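You operate a simulated robot arm through the tools that you are given. There is no shell and no other tool.

Carry out the task below with a simulated two-armed robot. There is one attempt and no reset: what you move stays moved.

## Task
Bring the air up to 7.0 bar and drain the water trap.
Fine: vent shut, supply open, drain cock shut again.
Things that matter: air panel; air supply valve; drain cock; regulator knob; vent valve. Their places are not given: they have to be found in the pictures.

It is judged by the outcome, as a careful person would: the job done as asked, and still so three seconds after it is handed in. It fails if anything else is knocked over, pushed out of place, dropped, spilled or broken.

## Robot
Two 7-joint arms with two-finger grippers on one trunk that stands fixed in place. Base frame: the origin is at the foot of the trunk, x ahead of it, y to its left, z up. Readings come in mm, degrees, newtons and seconds.
The left shoulder is at [70, 139, 1324], the right one opposite. With the tool pointing down near the work surface each hand reaches from about 100 to 640 mm from the base axis, measured 20 degrees to its own side. Payload 3.43 kg a hand.
The TCP of each hand is the grasp point between the finger pads, 30 mm short of the fingertips. In the tool frame z runs along the fingers and y along their closing line. Largest opening 104 mm; the body of the gripper starts 57 mm behind the TCP.
Orientation is told as [roll, pitch, yaw] about the base's x, y, z axes, in that order, counted from this pose: with the fingers straight down and closing along the base's y, the tool's x points along the base's -x, its y along +y and its z along -z.

## Interface
- The arms move only by the tool jog_arm. It takes "left_plan", "right_plan" or both (then of equal length, played together; a hand with none holds still); each is a list that holds one entry, the list of rows, each a list of 7 numbers: the turn, a rotation vector about the tool's x, y, z in units of 5 degrees (1.0 is 5 degrees), then the shift along the tool's x, y, z in units of 40 mm (1.0 is 40 mm), then the closure, from 0 (fully open) to 1 (shut). In form: [[[rx, ry, rz, tx, ty, tz, gripper], ...]]. A call has 1 to 20 rows; each row shifts and turns the commanded pose from where the row before left it, along the tool's axes as they then stand. A call with a number of a shift or a turn outside -1 to 1 is refused whole. Rows are played at 5 a second. More than 50 mm and 8.6 degrees between two rows, or a gripper value outside its range, and nothing of the call is played. A pose out of reach is approached as far as the arm can. The call stops where the force on the tool passes 40 N (or 10 N more than at its start, if that is more) or the arm is blocked; 0.2 s more then pass. Each finger travels about 45 mm/s and halts on what it meets, pressing with about 22 N; the grip force reading is that of the motor and also rises with nothing between the fingers. The clock runs only during rows and for 0.2 s after the last one: add rows that do not move to give the fingers time. It gives the time, the measured TCP pose, the force on the tool (base axes), the opening and the grip force at its end, in the units of the frame above (readings bear some noise), with the torque about the TCP (base axes, N m) and any sound that the robot's microphone picked up, and new pictures: "views" is both (left out), scene, wrist or none (wrist: the cameras of the hands that moved).
- Cameras (640 x 400 px; columns grow to the right, rows downward): "scene" is now at [112.7, -50.4, 1581.1]; the picture's right is [-0.61, -0.79, 0.00], its down [-0.24, 0.19, -0.95] and it looks along [0.75, -0.58, -0.31] (base axes); focal length 236 px, centre (320, 200). "left" rides on the left gripper at [67, -18, -90] in its tool frame; the picture's right is [0.25, 0.97, 0.00], its down [-0.73, 0.19, -0.66] and it looks along [-0.64, 0.17, 0.75] (tool axes); focal length 218 px, centre (320, 200). "right" rides on the right gripper at [67, 18, -90] in its tool frame; the picture's right is [-0.25, 0.97, 0.00], its down [-0.73, -0.19, -0.66] and it looks along [-0.64, -0.17, 0.75] (tool axes); focal length 218 px, centre (320, 200).
- move_column(by): slides the trunk up (or, below 0, down) by that many mm; the arms and the scene camera ride with it, the base frame stays. It gives what a move gives, with no picture.
- aim_head(pan, tilt): turns the head with the scene camera to pan (to the left, within 86 degrees either way) and tilt (down, from -29 to 69), counted from straight ahead of the robot. It gives what a move gives, and a new picture of the scene camera.
- point_at(camera, pixels): for up to 12 pixels [column, row] of the newest picture of that camera ("zoom" is the newest enlarged one), the place [x, y, z] in the base frame of the surface seen there, good to about 2 mm, but the place of the scene camera against the robot may be out by one fixed shift of up to 18 mm in any direction. The clock stands still meanwhile.
- zoom(camera, box): a new picture of the part [left, top, right, bottom] of that camera's present view, enlarged. The clock stands still meanwhile.
- finish_job(): hands the job in; it is judged then, once.

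Leave the grippers open and the arms clear of the work at the hand-in unless told otherwise.

The tools are called after "Request:" by a JSON object that holds its "name" and its "arguments". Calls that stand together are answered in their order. jog_arm: Moves the arms, as the interface text tells. Its arguments: {"type":"object","properties":{"left_plan":{"type":"array","items":{"type":"array","items":{"type":"array","items":{"type":"number"}}}},"right_plan":{"type":"array","items":{"type":"array","items":{"type":"array","items":{"type":"number"}}}},"views":{"type":"string","enum":["both","scene","wrist","none"]}},"required":[]} The other tools are called the same way: move_column (by) slides the trunk up or down; aim_head (pan, tilt) turns the head that bears the scene camera; point_at (camera, pixels) gives the place of the surface under pixels of a picture; zoom (camera, box) takes an enlarged picture of a part of a camera's view; finish_job () hands the job in.

At the start:

```text
time_s: 0.0
left_ee_pos: [375.3, -21.8, 1494.0]
left_tcp_rot: [-0.1, 0.0, 0.0]
left_contact_force: [-0.5, 0.4, -0.1]
left_torque: [0.03, 0.0, 0.01]
left_finger_gap: 104.0
left_grip_force: 0.1
right_ee_pos: [253.8, -364.9, 1540.4]
right_tcp_rot: [-0.1, 0.0, 0.1]
right_contact_force: [0.3, -0.9, -0.9]
right_torque: [0.01, 0.01, 0.03]
right_finger_gap: 104.4
right_grip_force: 0.1
trunk travel left (down, up): [-819.0, 121.0]
head pan, tilt: [-37.6, 18.0]
```

scene: 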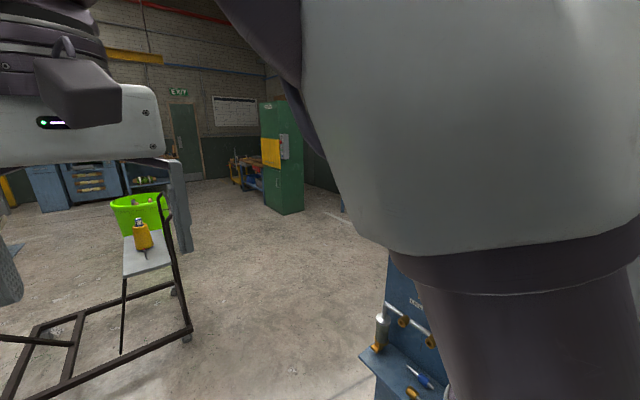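
right: 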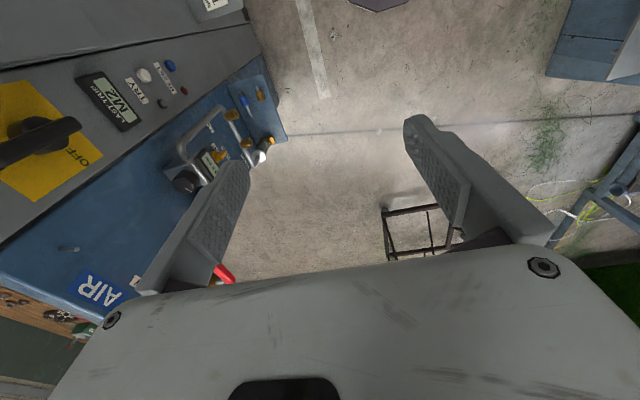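
left: 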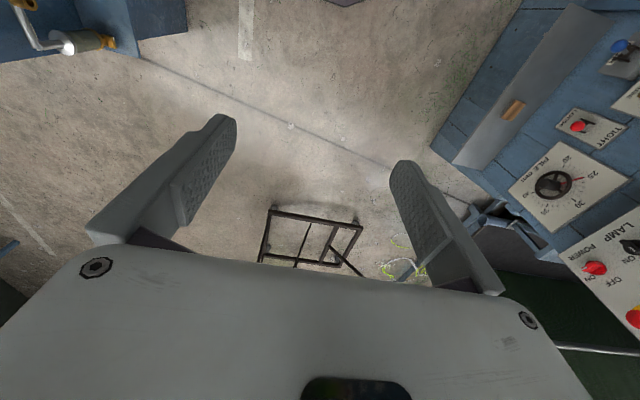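

The right wrist picture shows a blue panel marked "AIR" at the right of the robot. I turn the head to the right and down to see it.

Request:
{"name": "aim_head", "arguments": {"pan": -80, "tilt": 35}}

Request:
{"name": "zoom", "arguments": {"camera": "right", "box": [0, 0, 320, 330]}}

```text
time_s: 1.1
left_ee_pos: [375.7, -21.7, 1494.7]
left_tcp_rot: [0.0, 0.0, -0.1]
left_contact_force: [-0.8, 0.9, -1.2]
left_torque: [-0.03, 0.01, 0.0]
left_finger_gap: 104.1
left_grip_force: 0.0
right_ee_pos: [254.4, -364.8, 1539.0]
right_tcp_rot: [0.0, 0.0, 0.0]
right_contact_force: [0.1, 0.1, -0.1]
right_torque: [0.01, 0.03, -0.02]
right_finger_gap: 103.9
right_grip_force: 0.0
trunk travel left (down, up): [-819.0, 121.0]
head pan, tilt: [-80.0, 35.0]
```

scene: 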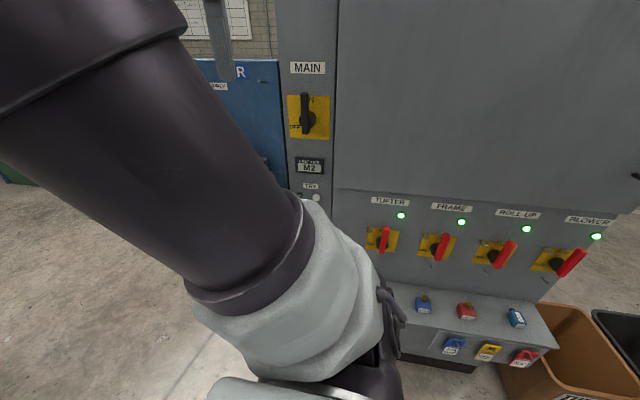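

```text
1.21 times, centred on (160, 165) of right
```

zoom: 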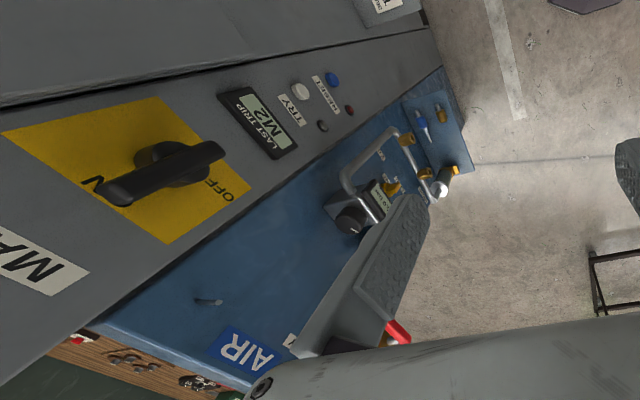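

The blue AIR panel stands on the right, ahead of the grey cabinet; the right arm blocks the scene view. I measure some points in the right wrist picture: panel corners, regulator knob, cocks.

Request:
{"name": "point_at", "arguments": {"camera": "right", "pixels": [[20, 250], [120, 280], [170, 200], [185, 182], [250, 110], [222, 276], [262, 155], [218, 150], [212, 160], [180, 150], [270, 90], [245, 102]]}}

Request:
{"name": "aim_head", "arguments": {"pan": -60, "tilt": 30}}

```text
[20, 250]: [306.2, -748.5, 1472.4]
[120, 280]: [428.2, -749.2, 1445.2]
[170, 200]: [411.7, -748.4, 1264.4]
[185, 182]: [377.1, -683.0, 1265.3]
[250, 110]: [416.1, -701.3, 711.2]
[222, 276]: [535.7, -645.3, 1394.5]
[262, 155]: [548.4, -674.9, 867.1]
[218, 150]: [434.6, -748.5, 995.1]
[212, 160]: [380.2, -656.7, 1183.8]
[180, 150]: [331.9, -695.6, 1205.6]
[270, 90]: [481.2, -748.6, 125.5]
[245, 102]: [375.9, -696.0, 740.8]
```

```text
time_s: 1.9
left_ee_pos: [375.5, -22.0, 1495.0]
left_tcp_rot: [-0.1, 0.0, 0.0]
left_contact_force: [0.4, -0.6, 0.0]
left_torque: [-0.01, -0.02, 0.0]
left_finger_gap: 104.1
left_grip_force: 0.1
right_ee_pos: [253.7, -364.5, 1540.0]
right_tcp_rot: [0.0, 0.0, 0.0]
right_contact_force: [0.0, -0.2, 0.3]
right_torque: [-0.03, -0.02, 0.0]
right_finger_gap: 103.8
right_grip_force: 0.1
trunk travel left (down, up): [-819.0, 121.0]
head pan, tilt: [-60.0, 30.0]
```

scene: 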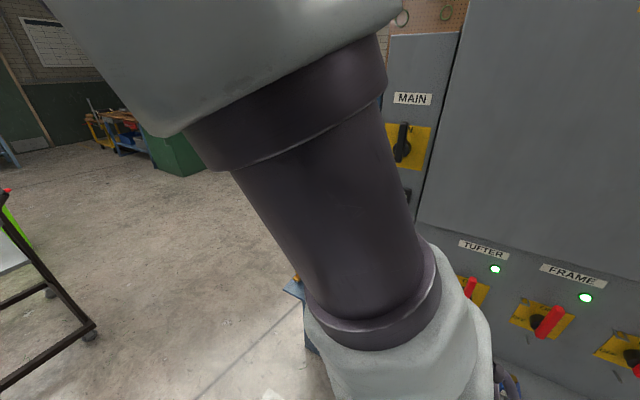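

The panel faces me (+y) in the plane y ≈ -748, x about 300–600. I turn the right hand in place so its fingers point at the panel (-y), so the wrist camera sees it face on.

Request:
{"name": "jog_arm", "arguments": {"right_plan": [[[1, 0, 0, 0, 0, 0, 0], [1, 0, 0, 0, 0, 0, 0], [1, 0, 0, 0, 0, 0, 0], [1, 0, 0, 0, 0, 0, 0], [1, 0, 0, 0, 0, 0, 0], [1, 0, 0, 0, 0, 0, 0], [1, 0, 0, 0, 0, 0, 0], [1, 0, 0, 0, 0, 0, 0], [1, 0, 0, 0, 0, 0, 0], [1, 0, 0, 0, 0, 0, 0], [1, 0, 0, 0, 0, 0, 0], [1, 0, 0, 0, 0, 0, 0], [1, 0, 0, 0, 0, 0, 0], [1, 0, 0, 0, 0, 0, 0], [1, 0, 0, 0, 0, 0, 0], [1, 0, 0, 0, 0, 0, 0], [1, 0, 0, 0, 0, 0, 0], [1, 0, 0, 0, 0, 0, 0]]], "views": "both"}}

```text
time_s: 5.7
left_ee_pos: [377.3, -22.5, 1494.9]
left_tcp_rot: [0.0, 0.1, 0.0]
left_contact_force: [0.4, 0.3, 0.9]
left_torque: [-0.01, 0.04, -0.02]
left_finger_gap: 104.2
left_grip_force: 0.1
right_ee_pos: [272.6, -315.6, 1880.1]
right_tcp_rot: [-90.5, 0.3, 0.1]
right_contact_force: [0.6, -0.7, -0.3]
right_torque: [-0.01, 0.0, -0.02]
right_finger_gap: 103.7
right_grip_force: 0.1
right hand out of reach, approached as far as the arm can: row 2, 3, 4, 5, 6, 7, 8, 9, 10, 11, 12, 13, 14, 15, 16, 17, 18
trunk travel left (down, up): [-819.0, 121.0]
head pan, tilt: [-60.0, 30.0]
```

scene: 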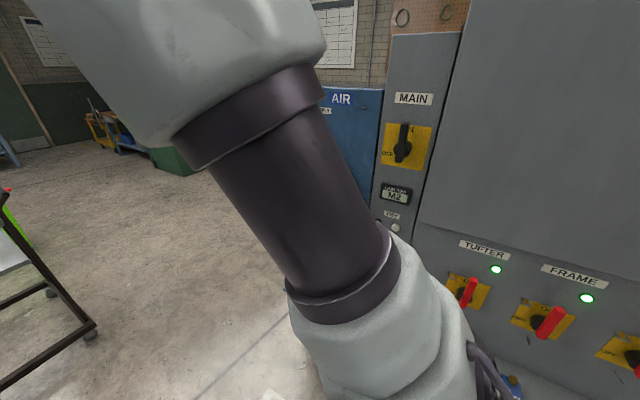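
right: 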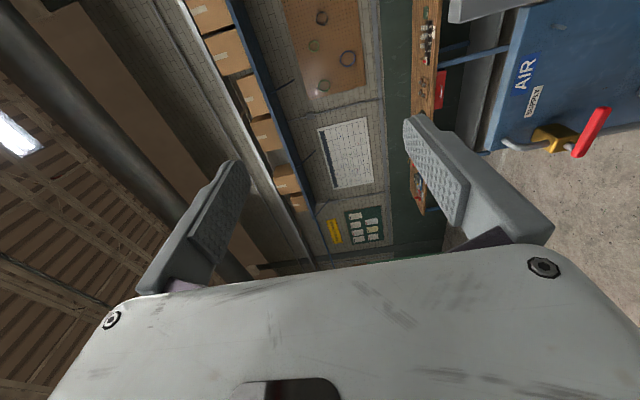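

The hand turned but got pushed up to z=1880. I bring it down (tool y is base -z) toward the panel level.

Request:
{"name": "jog_arm", "arguments": {"right_plan": [[[0, 0, 0, 0, 1, 0, 0], [0, 0, 0, 0, 1, 0, 0], [0, 0, 0, 0, 1, 0, 0], [0, 0, 0, 0, 1, 0, 0]]], "views": "both"}}

```text
time_s: 6.7
left_ee_pos: [375.2, -22.4, 1494.8]
left_tcp_rot: [0.0, 0.0, 0.0]
left_contact_force: [-0.6, 0.4, 0.4]
left_torque: [0.04, 0.0, 0.03]
left_finger_gap: 104.1
left_grip_force: 0.0
right_ee_pos: [267.5, -317.0, 1879.8]
right_tcp_rot: [-90.0, 0.0, 0.0]
right_contact_force: [-0.4, 0.5, -0.1]
right_torque: [-0.01, -0.02, -0.01]
right_finger_gap: 104.0
right_grip_force: 0.1
right hand out of reach, approached as far as the arm can: row 1, 2, 3, 4
trunk travel left (down, up): [-819.0, 121.0]
head pan, tilt: [-60.0, 30.0]
```

scene: 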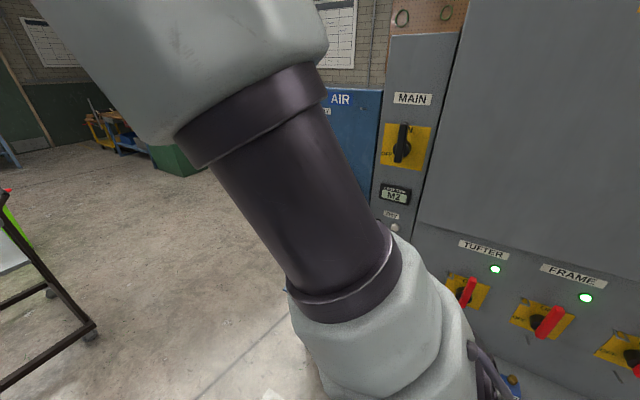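
right: 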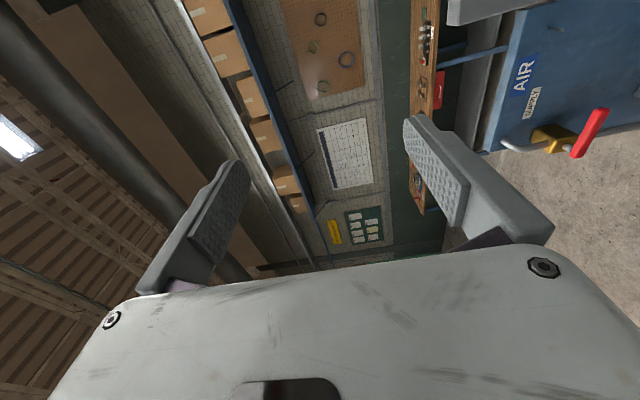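

The pose close to the shoulder is unreachable because the arm would be folded too tightly. I move the hand ahead (+x) and a bit toward the panel, where it should unfold.

Request:
{"name": "jog_arm", "arguments": {"right_plan": [[[0, 0, 0, -0.85, 0, 0.7, 0], [0, 0, 0, -0.85, 0, 0.7, 0], [0, 0, 0, -0.85, 0, 0.7, 0], [0, 0, 0, -0.85, 0, 0.7, 0]]], "views": "both"}}

```text
time_s: 7.7
left_ee_pos: [376.8, -21.5, 1493.7]
left_tcp_rot: [0.0, 0.1, 0.0]
left_contact_force: [0.4, 0.7, 0.3]
left_torque: [0.03, 0.03, 0.01]
left_finger_gap: 104.0
left_grip_force: 0.1
right_ee_pos: [407.2, -432.4, 1879.8]
right_tcp_rot: [-90.0, 0.1, 0.0]
right_contact_force: [1.0, -0.8, -0.5]
right_torque: [0.0, 0.0, 0.01]
right_finger_gap: 103.8
right_grip_force: 0.0
trunk travel left (down, up): [-819.0, 121.0]
head pan, tilt: [-60.0, 30.0]
```

scene: 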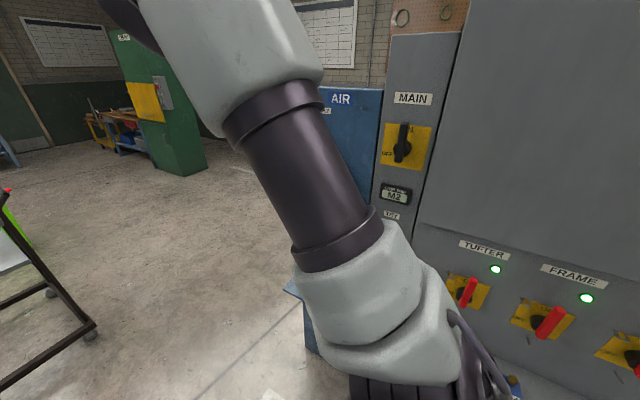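
right: 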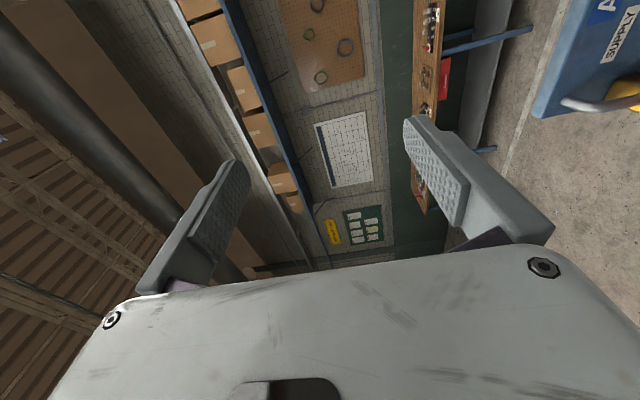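

Now it moved as told. I lower the hand down 12 rows (480 mm) to the panel level, well off the panel (y -432).

Request:
{"name": "jog_arm", "arguments": {"right_plan": [[[0, 0, 0, 0, 1, 0, 0], [0, 0, 0, 0, 1, 0, 0], [0, 0, 0, 0, 1, 0, 0], [0, 0, 0, 0, 1, 0, 0], [0, 0, 0, 0, 1, 0, 0], [0, 0, 0, 0, 1, 0, 0], [0, 0, 0, 0, 1, 0, 0], [0, 0, 0, 0, 1, 0, 0], [0, 0, 0, 0, 1, 0, 0], [0, 0, 0, 0, 1, 0, 0], [0, 0, 0, 0, 1, 0, 0]]], "views": "both"}}

```text
time_s: 10.1
left_ee_pos: [376.5, -21.8, 1494.7]
left_tcp_rot: [0.0, 0.1, -0.1]
left_contact_force: [-0.9, -1.0, 0.1]
left_torque: [0.0, 0.02, -0.02]
left_finger_gap: 104.2
left_grip_force: 0.0
right_ee_pos: [591.6, -441.8, 1606.1]
right_tcp_rot: [-89.9, 0.2, -0.1]
right_contact_force: [1.1, 0.2, 0.3]
right_torque: [-0.02, 0.01, -0.05]
right_finger_gap: 104.1
right_grip_force: 0.1
right hand out of reach, approached as far as the arm can: row 2, 3, 4, 5, 6, 7, 8, 9, 10, 11
trunk travel left (down, up): [-819.0, 121.0]
head pan, tilt: [-60.0, 30.0]
```

scene: 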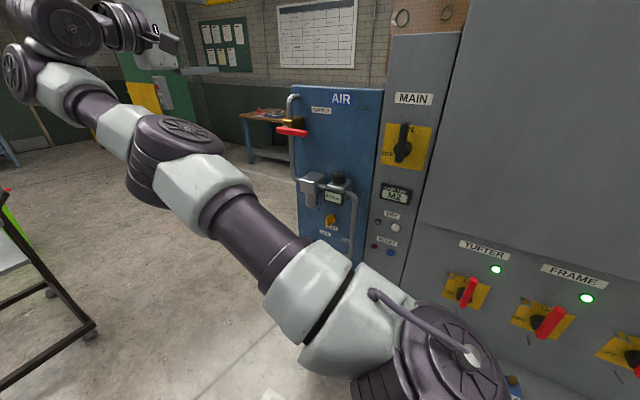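
right: 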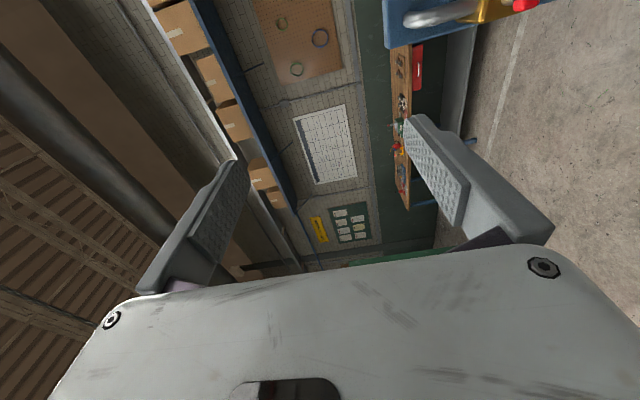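

Now the scene camera sees the panel: SUPPLY valve with red handle around (292,132), regulator with knob around (338,180), yellow cock at (330,220). I zoom in.

Request:
{"name": "zoom", "arguments": {"camera": "scene", "box": [270, 80, 400, 260]}}

Request:
{"name": "aim_head", "arguments": {"pan": -58, "tilt": 50}}

```text
2.22 times, centred on (335, 170) of scene
```

zoom: 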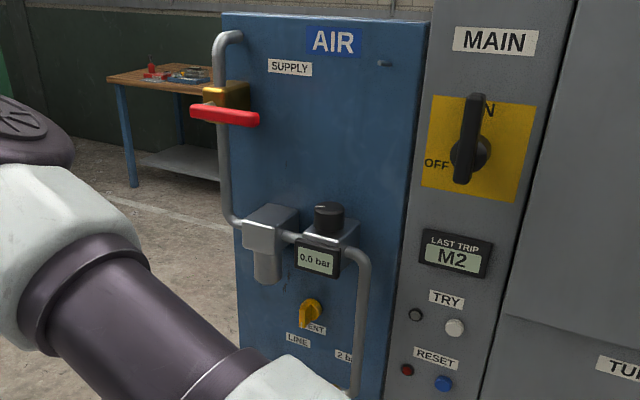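

```text
time_s: 10.9
left_ee_pos: [375.2, -21.2, 1495.2]
left_tcp_rot: [0.0, 0.0, 0.0]
left_contact_force: [0.6, 0.0, -0.1]
left_torque: [0.0, -0.01, 0.02]
left_finger_gap: 103.7
left_grip_force: 0.0
right_ee_pos: [588.9, -440.6, 1608.1]
right_tcp_rot: [-89.9, -0.1, -0.1]
right_contact_force: [0.1, 0.4, -0.8]
right_torque: [-0.01, -0.05, -0.01]
right_finger_gap: 104.3
right_grip_force: 0.1
trunk travel left (down, up): [-819.0, 121.0]
head pan, tilt: [-58.0, 50.0]
```

scene: 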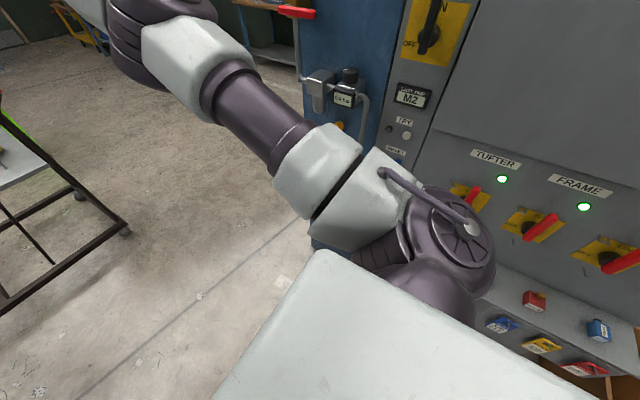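

The zoom shows: red supply lever lying crosswise to its vertical pipe (shut), water trap, regulator with a black top knob and a 0.0 bar display, and a yellow VENT cock. The arm hides the lower part. I roll the right hand 90° about its own axis to find a more natural arm posture.

Request:
{"name": "jog_arm", "arguments": {"right_plan": [[[0, 0, 1, 0, 0, 0, 0], [0, 0, 1, 0, 0, 0, 0], [0, 0, 1, 0, 0, 0, 0], [0, 0, 1, 0, 0, 0, 0], [0, 0, 1, 0, 0, 0, 0], [0, 0, 1, 0, 0, 0, 0], [0, 0, 1, 0, 0, 0, 0], [0, 0, 1, 0, 0, 0, 0], [0, 0, 1, 0, 0, 0, 0], [0, 0, 1, 0, 0, 0, 0], [0, 0, 1, 0, 0, 0, 0], [0, 0, 1, 0, 0, 0, 0], [0, 0, 1, 0, 0, 0, 0], [0, 0, 1, 0, 0, 0, 0], [0, 0, 1, 0, 0, 0, 0], [0, 0, 1, 0, 0, 0, 0], [0, 0, 1, 0, 0, 0, 0], [0, 0, 1, 0, 0, 0, 0]]], "views": "both"}}

```text
time_s: 14.8
left_ee_pos: [375.5, -21.6, 1495.2]
left_tcp_rot: [0.0, 0.0, 0.0]
left_contact_force: [0.1, 0.8, 1.2]
left_torque: [0.01, 0.02, -0.01]
left_finger_gap: 103.9
left_grip_force: 0.1
right_ee_pos: [590.3, -441.8, 1609.8]
right_tcp_rot: [118.0, -89.8, 152.0]
right_contact_force: [0.0, -0.9, -0.4]
right_torque: [-0.04, 0.02, 0.03]
right_finger_gap: 103.9
right_grip_force: 0.1
trunk travel left (down, up): [-819.0, 121.0]
head pan, tilt: [-58.0, 50.0]
```

scene: 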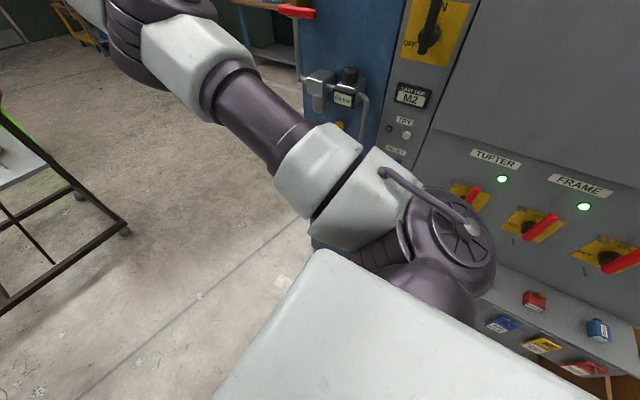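
right: 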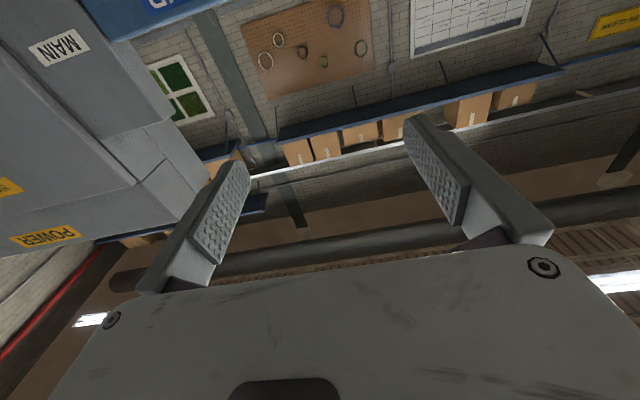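

The roll worked (tool x is now down, tool y along +x, tool z toward the panel). I go down 240 mm and back toward x≈470.

Request:
{"name": "jog_arm", "arguments": {"right_plan": [[[0, 0, 0, 1, -0.5, 0, 0], [0, 0, 0, 1, -0.5, 0, 0], [0, 0, 0, 1, -0.5, 0, 0], [0, 0, 0, 1, -0.5, 0, 0], [0, 0, 0, 1, -0.5, 0, 0], [0, 0, 0, 1, -0.5, 0, 0]]], "views": "both"}}

```text
time_s: 16.1
left_ee_pos: [375.8, -22.1, 1494.3]
left_tcp_rot: [0.0, 0.0, 0.0]
left_contact_force: [0.1, 0.1, -0.1]
left_torque: [-0.02, 0.02, -0.01]
left_finger_gap: 104.0
left_grip_force: 0.0
right_ee_pos: [624.1, -449.9, 1529.1]
right_tcp_rot: [-90.0, -89.6, 0.1]
right_contact_force: [0.1, 0.6, 0.5]
right_torque: [0.0, 0.0, 0.01]
right_finger_gap: 103.7
right_grip_force: 0.0
right hand out of reach, approached as far as the arm can: row 1, 2, 3, 4, 5, 6
trunk travel left (down, up): [-819.0, 121.0]
head pan, tilt: [-58.0, 50.0]
```

scene: 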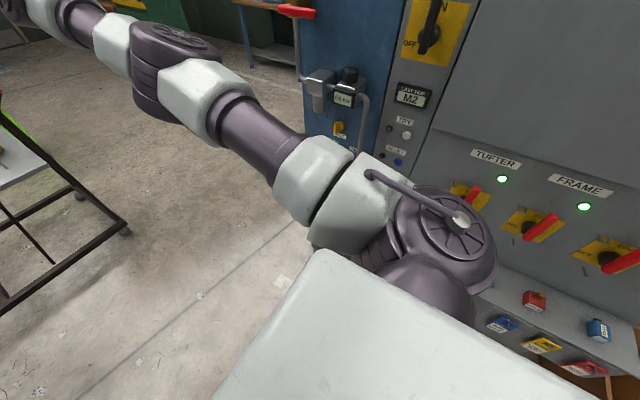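
right: 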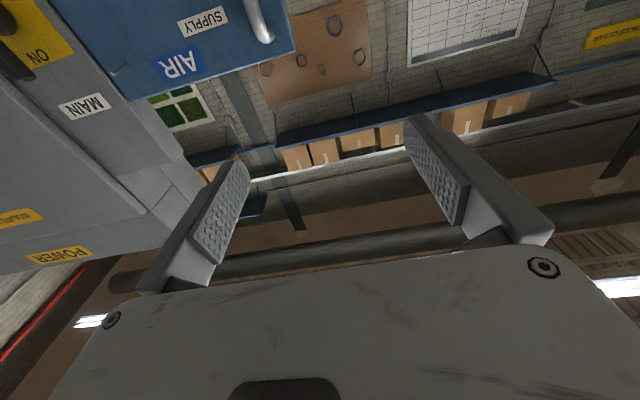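

The arm gets stuck with the elbow outboard. I extend toward the panel side at this height (above and ahead of the panel's parts, fingertips staying short of y=-620) to straighten the arm.

Request:
{"name": "jog_arm", "arguments": {"right_plan": [[[0, 0, 0, 0, 0, 0.8, 0], [0, 0, 0, 0, 0, 0.8, 0], [0, 0, 0, 0, -0.8, 0.5, 0], [0, 0, 0, 0, -0.8, 0, 0], [0, 0, 0, 0, -0.8, 0, 0], [0, 0, 0, 0, -0.8, 0, 0]]], "views": "both"}}

```text
time_s: 17.6
left_ee_pos: [375.3, -23.6, 1493.2]
left_tcp_rot: [0.0, -0.1, 0.0]
left_contact_force: [0.3, -0.3, -0.1]
left_torque: [0.01, 0.0, 0.01]
left_finger_gap: 104.0
left_grip_force: 0.1
right_ee_pos: [598.3, -524.8, 1561.6]
right_tcp_rot: [-6.5, -89.8, -84.0]
right_contact_force: [-0.4, 0.4, 0.4]
right_torque: [0.02, 0.01, -0.04]
right_finger_gap: 104.0
right_grip_force: 0.0
right hand out of reach, approached as far as the arm can: row 3, 4, 5, 6
trunk travel left (down, up): [-819.0, 121.0]
head pan, tilt: [-58.0, 50.0]
```

scene: 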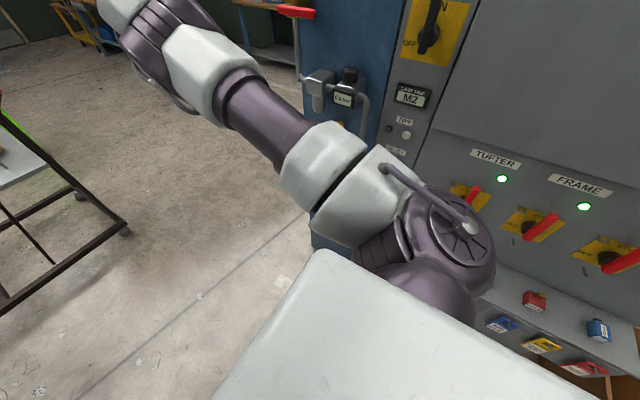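
right: 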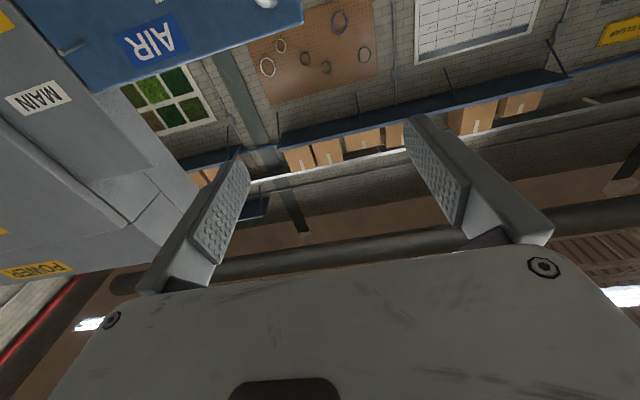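

I look along the arm to understand its posture.

Request:
{"name": "aim_head", "arguments": {"pan": -40, "tilt": 5}}

```text
time_s: 18.7
left_ee_pos: [375.3, -22.2, 1495.0]
left_tcp_rot: [0.0, 0.1, 0.0]
left_contact_force: [-0.3, -0.2, 0.7]
left_torque: [-0.01, -0.01, -0.03]
left_finger_gap: 103.8
left_grip_force: 0.1
right_ee_pos: [598.9, -524.8, 1561.0]
right_tcp_rot: [-4.5, -89.8, -86.1]
right_contact_force: [0.0, -0.2, 0.3]
right_torque: [0.01, -0.01, 0.03]
right_finger_gap: 104.2
right_grip_force: 0.0
trunk travel left (down, up): [-819.0, 121.0]
head pan, tilt: [-40.0, 5.0]
```

scene: 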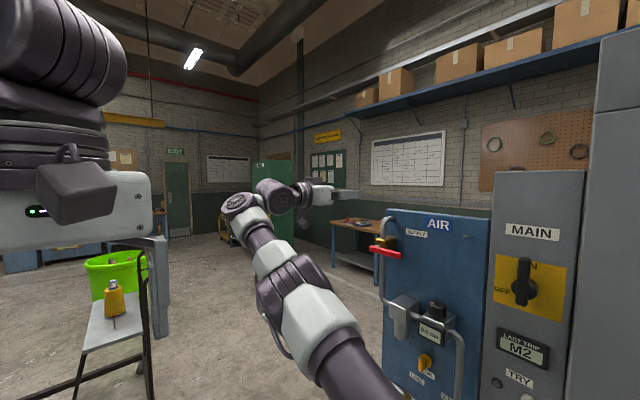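

The arm is nearly straight forward and the wrist is at its bend limit. I tilt the fingers 45° down (about tool y), which eases the wrist, and see how the arm follows.

Request:
{"name": "jog_arm", "arguments": {"right_plan": [[[0, 1, 0, 0, 0, 0, 0], [0, 1, 0, 0, 0, 0, 0], [0, 1, 0, 0, 0, 0, 0], [0, 1, 0, 0, 0, 0, 0], [0, 1, 0, 0, 0, 0, 0], [0, 1, 0, 0, 0, 0, 0], [0, 1, 0, 0, 0, 0, 0], [0, 1, 0, 0, 0, 0, 0], [0, 1, 0, 0, 0, 0, 0], [0, 0, 0, 0, -1, 0, 0], [0, 0, 0, 0, -1, 0, 0], [0, 0, 0, 0, -1, 0, 0]]], "views": "both"}}

```text
time_s: 21.3
left_ee_pos: [374.6, -21.0, 1495.9]
left_tcp_rot: [-0.1, 0.0, -0.1]
left_contact_force: [0.2, 0.2, 0.1]
left_torque: [-0.01, 0.02, 0.0]
left_finger_gap: 104.0
left_grip_force: 0.0
right_ee_pos: [569.6, -505.3, 1582.4]
right_tcp_rot: [0.0, -77.4, -90.1]
right_contact_force: [0.6, 0.0, -0.6]
right_torque: [0.01, 0.02, 0.0]
right_finger_gap: 104.1
right_grip_force: 0.0
right hand out of reach, approached as far as the arm can: row 3, 4, 5, 6, 7, 8, 9, 10, 11, 12
trunk travel left (down, up): [-819.0, 121.0]
head pan, tilt: [-40.0, 5.0]
```

scene: 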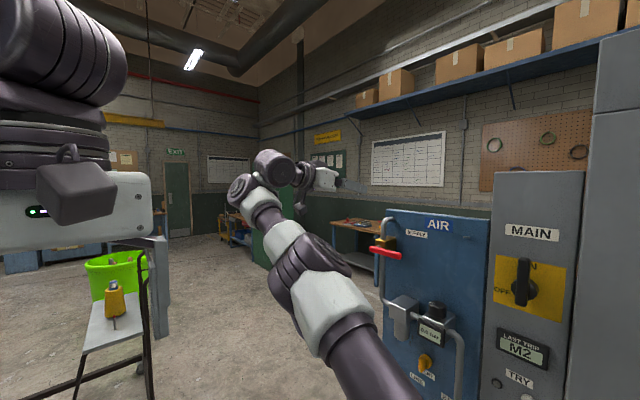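
right: 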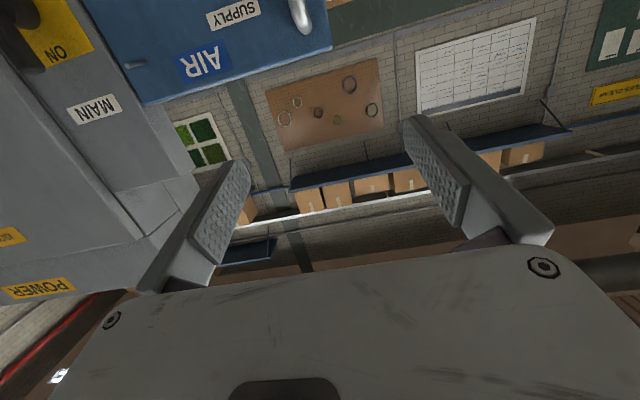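

Still jammed. I go back: undo the roll (rz −18) so I return toward the start orientation, and then try another way.

Request:
{"name": "jog_arm", "arguments": {"right_plan": [[[0, 0, -1, 0, 0, 0, 0], [0, 0, -1, 0, 0, 0, 0], [0, 0, -1, 0, 0, 0, 0], [0, 0, -1, 0, 0, 0, 0], [0, 0, -1, 0, 0, 0, 0], [0, 0, -1, 0, 0, 0, 0], [0, 0, -1, 0, 0, 0, 0], [0, 0, -1, 0, 0, 0, 0], [0, 0, -1, 0, 0, 0, 0], [0, 0, -1, 0, 0, 0, 0], [0, 0, -1, 0, 0, 0, 0], [0, 0, -1, 0, 0, 0, 0], [0, 0, -1, 0, 0, 0, 0], [0, 0, -1, 0, 0, 0, 0], [0, 0, -1, 0, 0, 0, 0], [0, 0, -1, 0, 0, 0, 0], [0, 0, -1, 0, 0, 0, 0], [0, 0, -1, 0, 0, 0, 0]]], "views": "scene"}}

Request:
{"name": "jog_arm", "arguments": {"right_plan": [[[-1, 0, 0, 0, 0, 0, 0], [-1, 0, 0, 0, 0, 0, 0], [-1, 0, 0, 0, 0, 0, 0], [-1, 0, 0, 0, 0, 0, 0], [-1, 0, 0, 0, 0, 0, 0], [-1, 0, 0, 0, 0, 0, 0], [-1, 0, 0, 0, 0, 0, 0], [-1, 0, 0, 0, 0, 0, 0], [-1, 0, 0, 0, 0, 0, 0]]], "views": "scene"}}

```text
time_s: 25.1
left_ee_pos: [376.1, -22.7, 1494.5]
left_tcp_rot: [0.0, -0.1, -0.1]
left_contact_force: [0.1, -0.5, -1.0]
left_torque: [0.0, 0.03, 0.0]
left_finger_gap: 104.1
left_grip_force: 0.0
right_ee_pos: [571.2, -507.0, 1581.3]
right_tcp_rot: [-77.5, 0.1, 0.0]
right_contact_force: [0.3, -0.6, -0.4]
right_torque: [0.03, 0.04, 0.01]
right_finger_gap: 104.0
right_grip_force: 0.1
trunk travel left (down, up): [-819.0, 121.0]
head pan, tilt: [-40.0, 5.0]
```

scene: 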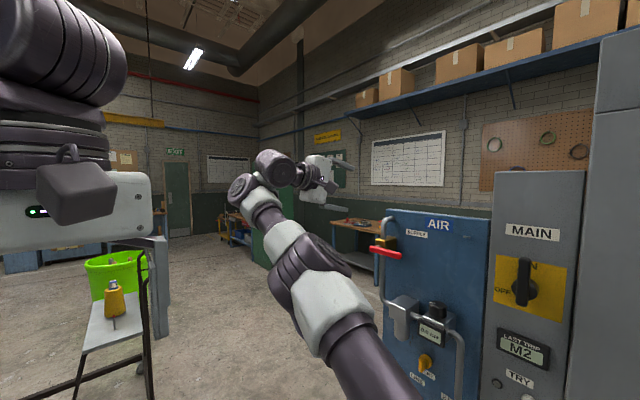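

```text
time_s: 27.1
left_ee_pos: [376.3, -22.9, 1493.4]
left_tcp_rot: [0.1, 0.0, 0.1]
left_contact_force: [0.2, -0.7, -0.6]
left_torque: [0.02, 0.02, 0.02]
left_finger_gap: 103.7
left_grip_force: 0.0
right_ee_pos: [544.6, -507.0, 1567.9]
right_tcp_rot: [-32.4, 0.0, -0.1]
right_contact_force: [0.5, 0.4, -1.1]
right_torque: [0.01, 0.0, 0.03]
right_finger_gap: 104.1
right_grip_force: 0.1
right hand out of reach, approached as far as the arm can: row 7, 8, 9
trunk travel left (down, up): [-819.0, 121.0]
head pan, tilt: [-40.0, 5.0]
```

scene: 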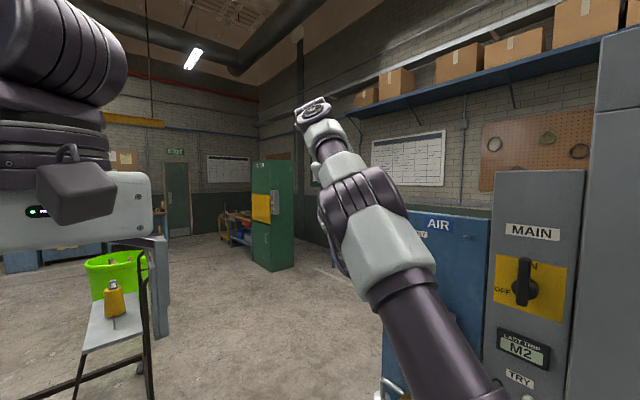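

Now the fingers point mostly down (roll −32). The wrist is high; I lower the hand straight down about 160 mm, clear of the panel (y −507).

Request:
{"name": "jog_arm", "arguments": {"right_plan": [[[0, 0, 0, 0, 0.53, 0.848, 0], [0, 0, 0, 0, 0.53, 0.848, 0], [0, 0, 0, 0, 0.53, 0.848, 0], [0, 0, 0, 0, 0.53, 0.848, 0]]], "views": "both"}}

Request:
{"name": "point_at", "arguments": {"camera": "scene", "pixels": [[350, 215], [430, 300]]}}

```text
time_s: 28.1
left_ee_pos: [376.1, -21.8, 1494.6]
left_tcp_rot: [-0.1, 0.0, -0.1]
left_contact_force: [0.2, -0.4, 0.3]
left_torque: [-0.02, -0.01, -0.01]
left_finger_gap: 104.2
left_grip_force: 0.1
right_ee_pos: [543.3, -504.8, 1411.3]
right_tcp_rot: [-32.7, 0.0, 0.0]
right_contact_force: [0.5, -0.7, -0.6]
right_torque: [0.01, -0.04, -0.02]
right_finger_gap: 104.1
right_grip_force: 0.1
trunk travel left (down, up): [-819.0, 121.0]
head pan, tilt: [-40.0, 5.0]
```

scene: 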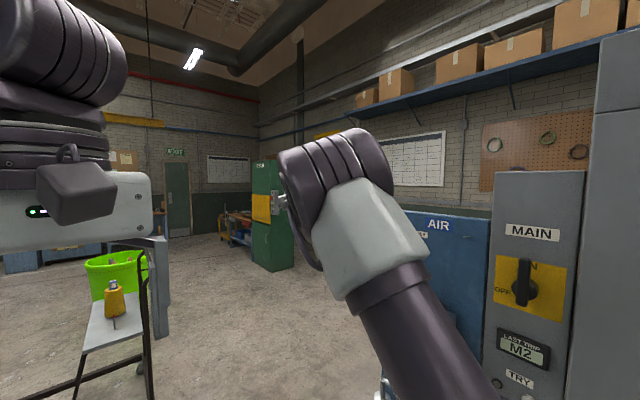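
right: 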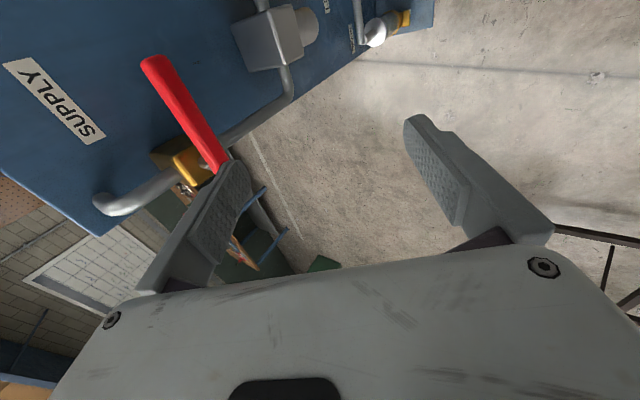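

```text
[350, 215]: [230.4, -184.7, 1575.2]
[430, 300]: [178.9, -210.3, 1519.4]
```

The elbow is up now, and the wrist camera sees the supply valve closely: red lever from (150,65) to (225,165), its valve at (190,165). I measure.

Request:
{"name": "point_at", "arguments": {"camera": "right", "pixels": [[152, 65], [172, 90], [190, 115], [215, 155], [225, 167], [186, 163], [160, 155], [120, 200], [285, 85], [250, 120], [270, 40], [310, 25]]}}

Request:
{"name": "zoom", "arguments": {"camera": "right", "box": [80, 0, 440, 225]}}

Request:
{"name": "aim_head", "arguments": {"pan": -62, "tilt": 40}}

```text
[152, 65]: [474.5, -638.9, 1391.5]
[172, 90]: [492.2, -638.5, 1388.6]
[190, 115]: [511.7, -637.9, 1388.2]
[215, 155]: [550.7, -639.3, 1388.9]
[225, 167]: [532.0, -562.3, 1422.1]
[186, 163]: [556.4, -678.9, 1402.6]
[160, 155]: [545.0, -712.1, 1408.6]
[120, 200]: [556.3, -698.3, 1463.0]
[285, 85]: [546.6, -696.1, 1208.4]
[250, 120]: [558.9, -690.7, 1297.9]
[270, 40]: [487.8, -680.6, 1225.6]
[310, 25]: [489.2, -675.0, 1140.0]
```

```text
1.78 times, centred on (260, 112) of right
```

zoom: 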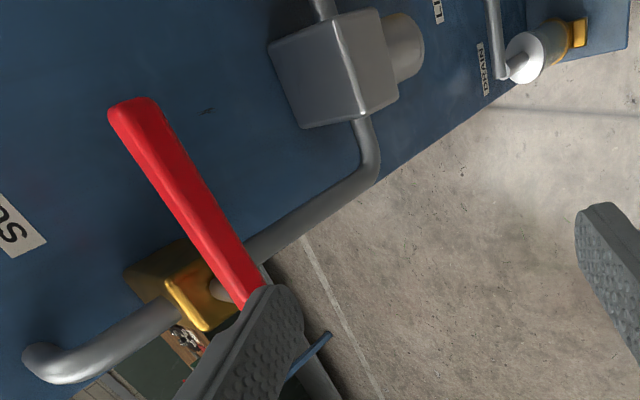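

```text
time_s: 29.1
left_ee_pos: [376.6, -22.6, 1494.9]
left_tcp_rot: [0.0, 0.1, -0.1]
left_contact_force: [0.7, -0.5, 1.5]
left_torque: [0.03, 0.02, -0.06]
left_finger_gap: 103.9
left_grip_force: 0.2
right_ee_pos: [543.8, -505.1, 1410.8]
right_tcp_rot: [-32.5, 0.0, 0.1]
right_contact_force: [0.2, 0.5, 0.3]
right_torque: [0.0, -0.01, -0.03]
right_finger_gap: 104.1
right_grip_force: 0.0
trunk travel left (down, up): [-819.0, 121.0]
head pan, tilt: [-62.0, 40.0]
```

scene: 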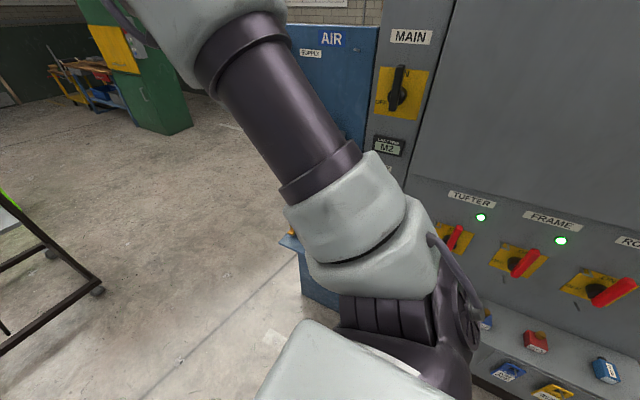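

The lever: pivot at about x=557 (pipe), tip at x≈470, z≈1390, front face y≈-639. It is horizontal = shut. At lower right I see a DRAIN label and a silver pot with a yellow cock. I zoom on the valve for stops and on the drain.

Request:
{"name": "zoom", "arguments": {"camera": "right", "box": [130, 120, 240, 190]}}

Request:
{"name": "zoom", "arguments": {"camera": "right", "box": [310, 0, 440, 80]}}

Request:
{"name": "point_at", "arguments": {"camera": "right", "pixels": [[372, 38], [388, 25], [402, 18], [406, 25], [362, 15], [425, 15], [350, 38]]}}

```text
5.71 times, centred on (185, 155) of right
```

zoom: 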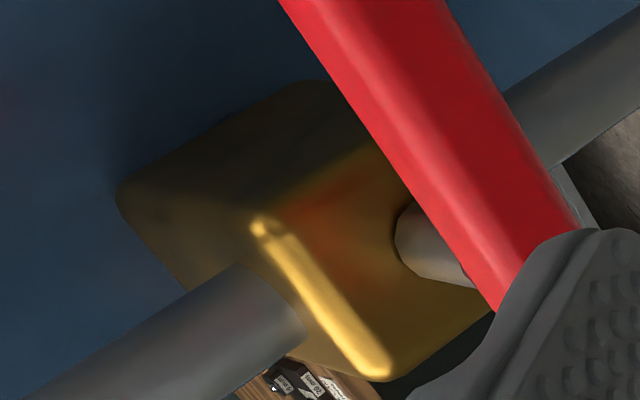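

```text
4.92 times, centred on (375, 40) of right
```

zoom: 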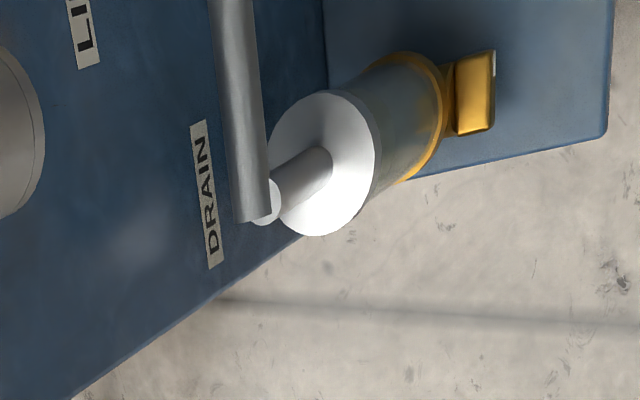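

```text
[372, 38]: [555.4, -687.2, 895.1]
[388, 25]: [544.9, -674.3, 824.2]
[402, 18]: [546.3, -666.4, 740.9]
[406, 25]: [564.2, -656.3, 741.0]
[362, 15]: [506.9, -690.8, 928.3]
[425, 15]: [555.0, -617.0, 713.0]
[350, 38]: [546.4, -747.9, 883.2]
```

Water trap at (548,−688) with its yellow drain cock near z≈745 above a shelf at z≈713. Now I bring the hand lower and toward x≈420 to look at regulator and vent.

Request:
{"name": "jog_arm", "arguments": {"right_plan": [[[0, 0, 0, 0.8, 0.318, 0.51, 0], [0, 0, 0, 0.8, 0.318, 0.51, 0], [0, 0, 0, 0.8, 0.318, 0.51, 0]]], "views": "both"}}

```text
time_s: 29.9
left_ee_pos: [375.8, -22.4, 1496.2]
left_tcp_rot: [0.0, -0.1, 0.0]
left_contact_force: [-0.1, -0.5, -0.1]
left_torque: [0.04, 0.02, 0.02]
left_finger_gap: 103.8
left_grip_force: 0.0
right_ee_pos: [448.4, -506.8, 1336.4]
right_tcp_rot: [-32.5, -0.2, 0.0]
right_contact_force: [0.8, 0.5, 0.0]
right_torque: [0.01, 0.02, 0.01]
right_finger_gap: 103.9
right_grip_force: 0.0
trunk travel left (down, up): [-819.0, 121.0]
head pan, tilt: [-62.0, 40.0]
```

scene: 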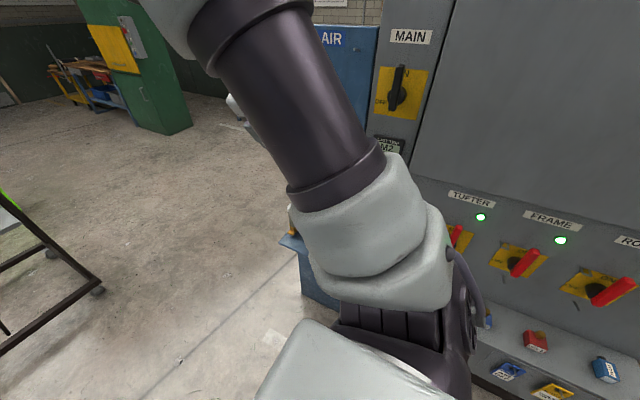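
right: 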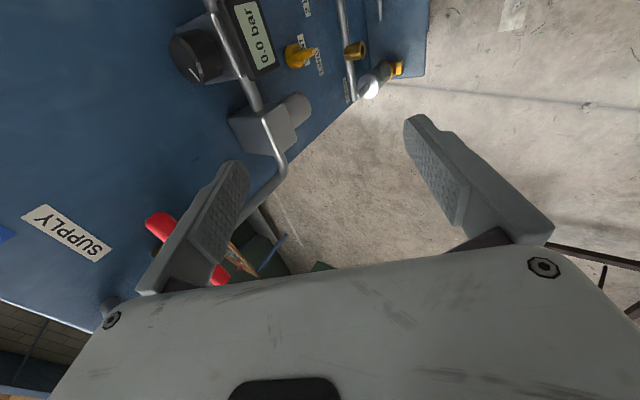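

Works well now. The right picture shows the knob (198,55), the display "0.0 bar", the yellow vent (298,55), labels and another fitting (352,48). I zoom and measure.

Request:
{"name": "point_at", "arguments": {"camera": "right", "pixels": [[198, 55], [180, 58], [215, 48], [190, 75], [258, 30], [298, 50], [288, 52], [312, 50], [305, 8], [352, 48], [320, 62], [345, 10]]}}

Request:
{"name": "zoom", "arguments": {"camera": "right", "box": [150, 0, 420, 110]}}

Request:
{"name": "zoom", "arguments": {"camera": "right", "box": [270, 0, 380, 80]}}

```text
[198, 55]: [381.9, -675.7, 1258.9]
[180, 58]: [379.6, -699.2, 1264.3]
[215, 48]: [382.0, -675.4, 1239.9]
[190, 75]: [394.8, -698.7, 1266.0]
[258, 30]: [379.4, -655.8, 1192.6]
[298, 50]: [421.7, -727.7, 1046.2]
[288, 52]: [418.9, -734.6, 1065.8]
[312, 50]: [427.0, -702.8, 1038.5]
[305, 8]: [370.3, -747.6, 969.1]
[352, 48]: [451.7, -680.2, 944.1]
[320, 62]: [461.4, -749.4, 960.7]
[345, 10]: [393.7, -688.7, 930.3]
```

```text
2.37 times, centred on (285, 55) of right
```

zoom: 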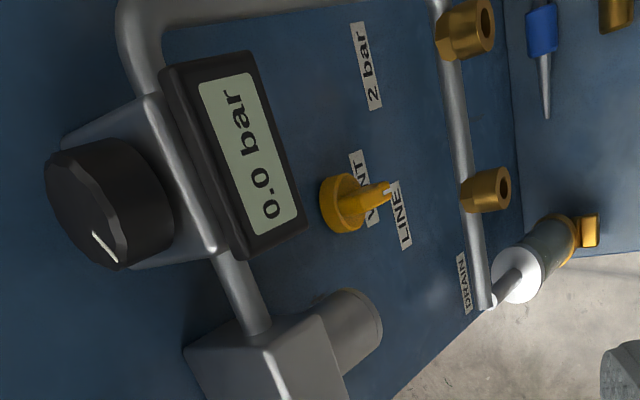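

```text
5.00 times, centred on (325, 40) of right
```

zoom: 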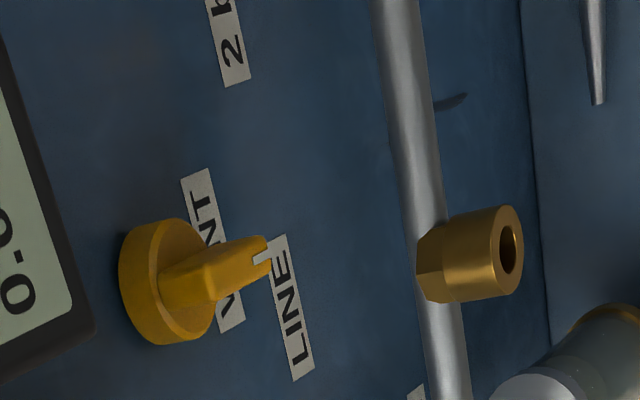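

Vent cock: disc at about (421,−735,1055), its bar stands vertical (pointing down) – probably open (in line). Now I test turning the fingers to horizontal (toward −y) in this arm posture.

Request:
{"name": "jog_arm", "arguments": {"right_plan": [[[1, 0, 0, 0, 0, 0, 0], [1, 0, 0, 0, 0, 0, 0], [1, 0, 0, 0, 0, 0, 0], [1, 0, 0, 0, 0, 0, 0], [1, 0, 0, 0, 0, 0, 0], [1, 0, 0, 0, 0, 0, 0]]], "views": "both"}}

```text
time_s: 30.9
left_ee_pos: [381.0, -18.5, 1491.4]
left_tcp_rot: [0.5, 0.2, 1.0]
left_contact_force: [0.6, 1.2, 0.6]
left_torque: [-0.17, 0.08, 0.01]
left_finger_gap: 103.7
left_grip_force: 0.0
right_ee_pos: [444.6, -512.8, 1333.2]
right_tcp_rot: [-50.8, -0.6, -0.8]
right_contact_force: [-0.3, 0.3, 0.2]
right_torque: [-0.01, 0.05, -0.01]
right_finger_gap: 103.9
right_grip_force: 0.1
trunk travel left (down, up): [-819.0, 121.0]
head pan, tilt: [-62.0, 40.0]
stopped in row 5 (left hand): the force on the tool passed its limit at 57 N (the readings are from after the stop); the commanded pose is now the measured one
```

scene: 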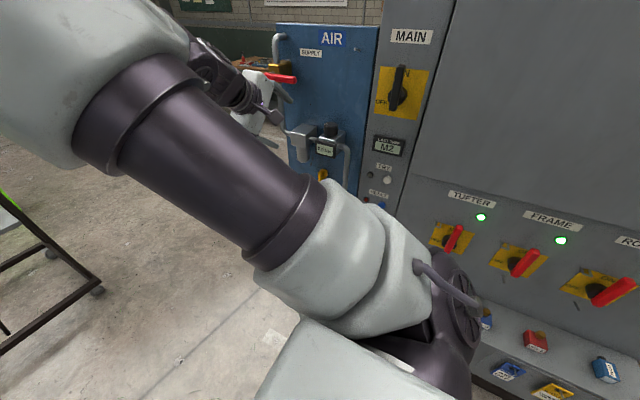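
right: 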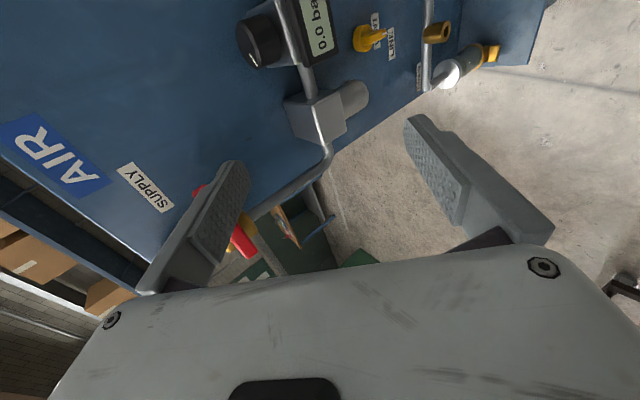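

The right elbow swung left and touched the left hand. I must first move the left arm away. I measure what is on the left side in the left wrist picture.

Request:
{"name": "point_at", "arguments": {"camera": "left", "pixels": [[600, 300], [555, 185], [590, 125], [510, 110], [630, 60], [500, 300], [550, 60], [450, 150], [320, 235], [620, 390]]}}

Request:
{"name": "aim_head", "arguments": {"pan": 10, "tilt": 30}}

```text
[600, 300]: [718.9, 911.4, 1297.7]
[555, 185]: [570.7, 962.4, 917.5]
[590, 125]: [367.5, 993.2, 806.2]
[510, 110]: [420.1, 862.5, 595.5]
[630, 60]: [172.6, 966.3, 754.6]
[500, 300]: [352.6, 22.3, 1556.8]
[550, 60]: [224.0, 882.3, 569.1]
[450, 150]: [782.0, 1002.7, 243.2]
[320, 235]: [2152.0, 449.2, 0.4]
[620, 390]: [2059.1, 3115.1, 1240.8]
```

```text
time_s: 32.4
left_ee_pos: [380.0, -17.1, 1492.0]
left_tcp_rot: [0.6, 0.2, 1.0]
left_contact_force: [1.7, 3.6, 0.9]
left_torque: [-0.28, 0.08, 0.01]
left_finger_gap: 104.3
left_grip_force: 0.1
right_ee_pos: [444.4, -512.5, 1333.7]
right_tcp_rot: [-50.8, -0.8, -0.7]
right_contact_force: [-0.3, -0.3, 0.1]
right_torque: [-0.02, -0.02, 0.0]
right_finger_gap: 104.0
right_grip_force: 0.0
trunk travel left (down, up): [-819.0, 121.0]
head pan, tilt: [10.0, 30.0]
```

scene: 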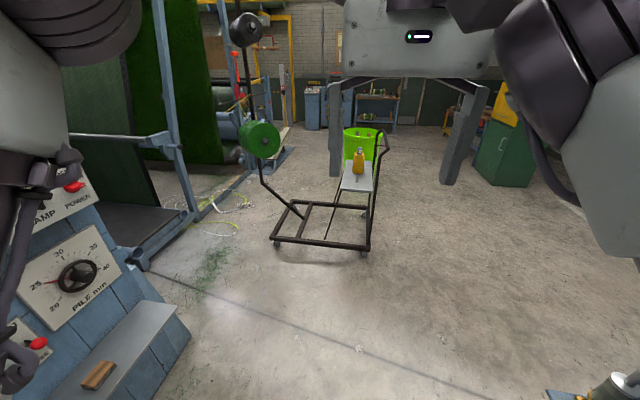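

The left machine starts at y≈860; free space between. I move the left hand 280 mm to the left (+y).

Request:
{"name": "jog_arm", "arguments": {"left_plan": [[[0, 0, 0, 0, 0.9, 0, 0], [0, 0, 0, 0, 0.9, 0, 0], [0, 0, 0, 0, 0.9, 0, 0], [0, 0, 0, 0, 0.9, 0, 0], [0, 0, 0, 0, 0.9, 0, 0], [0, 0, 0, 0, 0.9, 0, 0], [0, 0, 0, 0, 0.9, 0, 0], [0, 0, 0, 0, 0.9, 0, 0]]], "views": "scene"}}

```text
time_s: 34.2
left_ee_pos: [312.5, 165.6, 1516.3]
left_tcp_rot: [0.6, 0.1, 1.0]
left_contact_force: [0.3, 0.5, -0.1]
left_torque: [-0.04, 0.01, 0.02]
left_finger_gap: 103.8
left_grip_force: 0.0
left hand out of reach, approached as far as the arm can: row 1, 2, 3, 4, 5
right_ee_pos: [441.5, -509.3, 1336.2]
right_tcp_rot: [-51.2, -0.8, -0.7]
right_contact_force: [0.5, 0.3, 0.2]
right_torque: [-0.01, 0.0, 0.01]
right_finger_gap: 103.9
right_grip_force: 0.1
trunk travel left (down, up): [-819.0, 121.0]
head pan, tilt: [10.0, 30.0]
```

scene: 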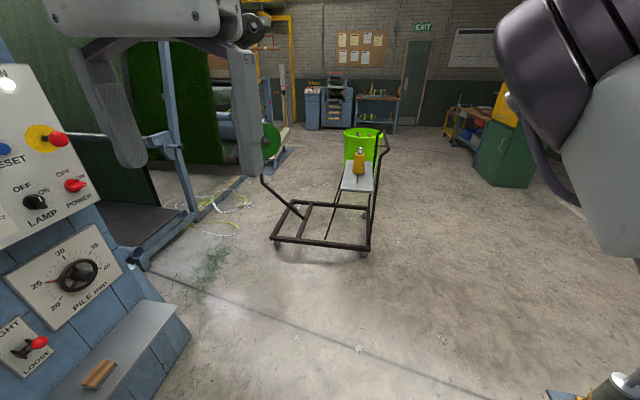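

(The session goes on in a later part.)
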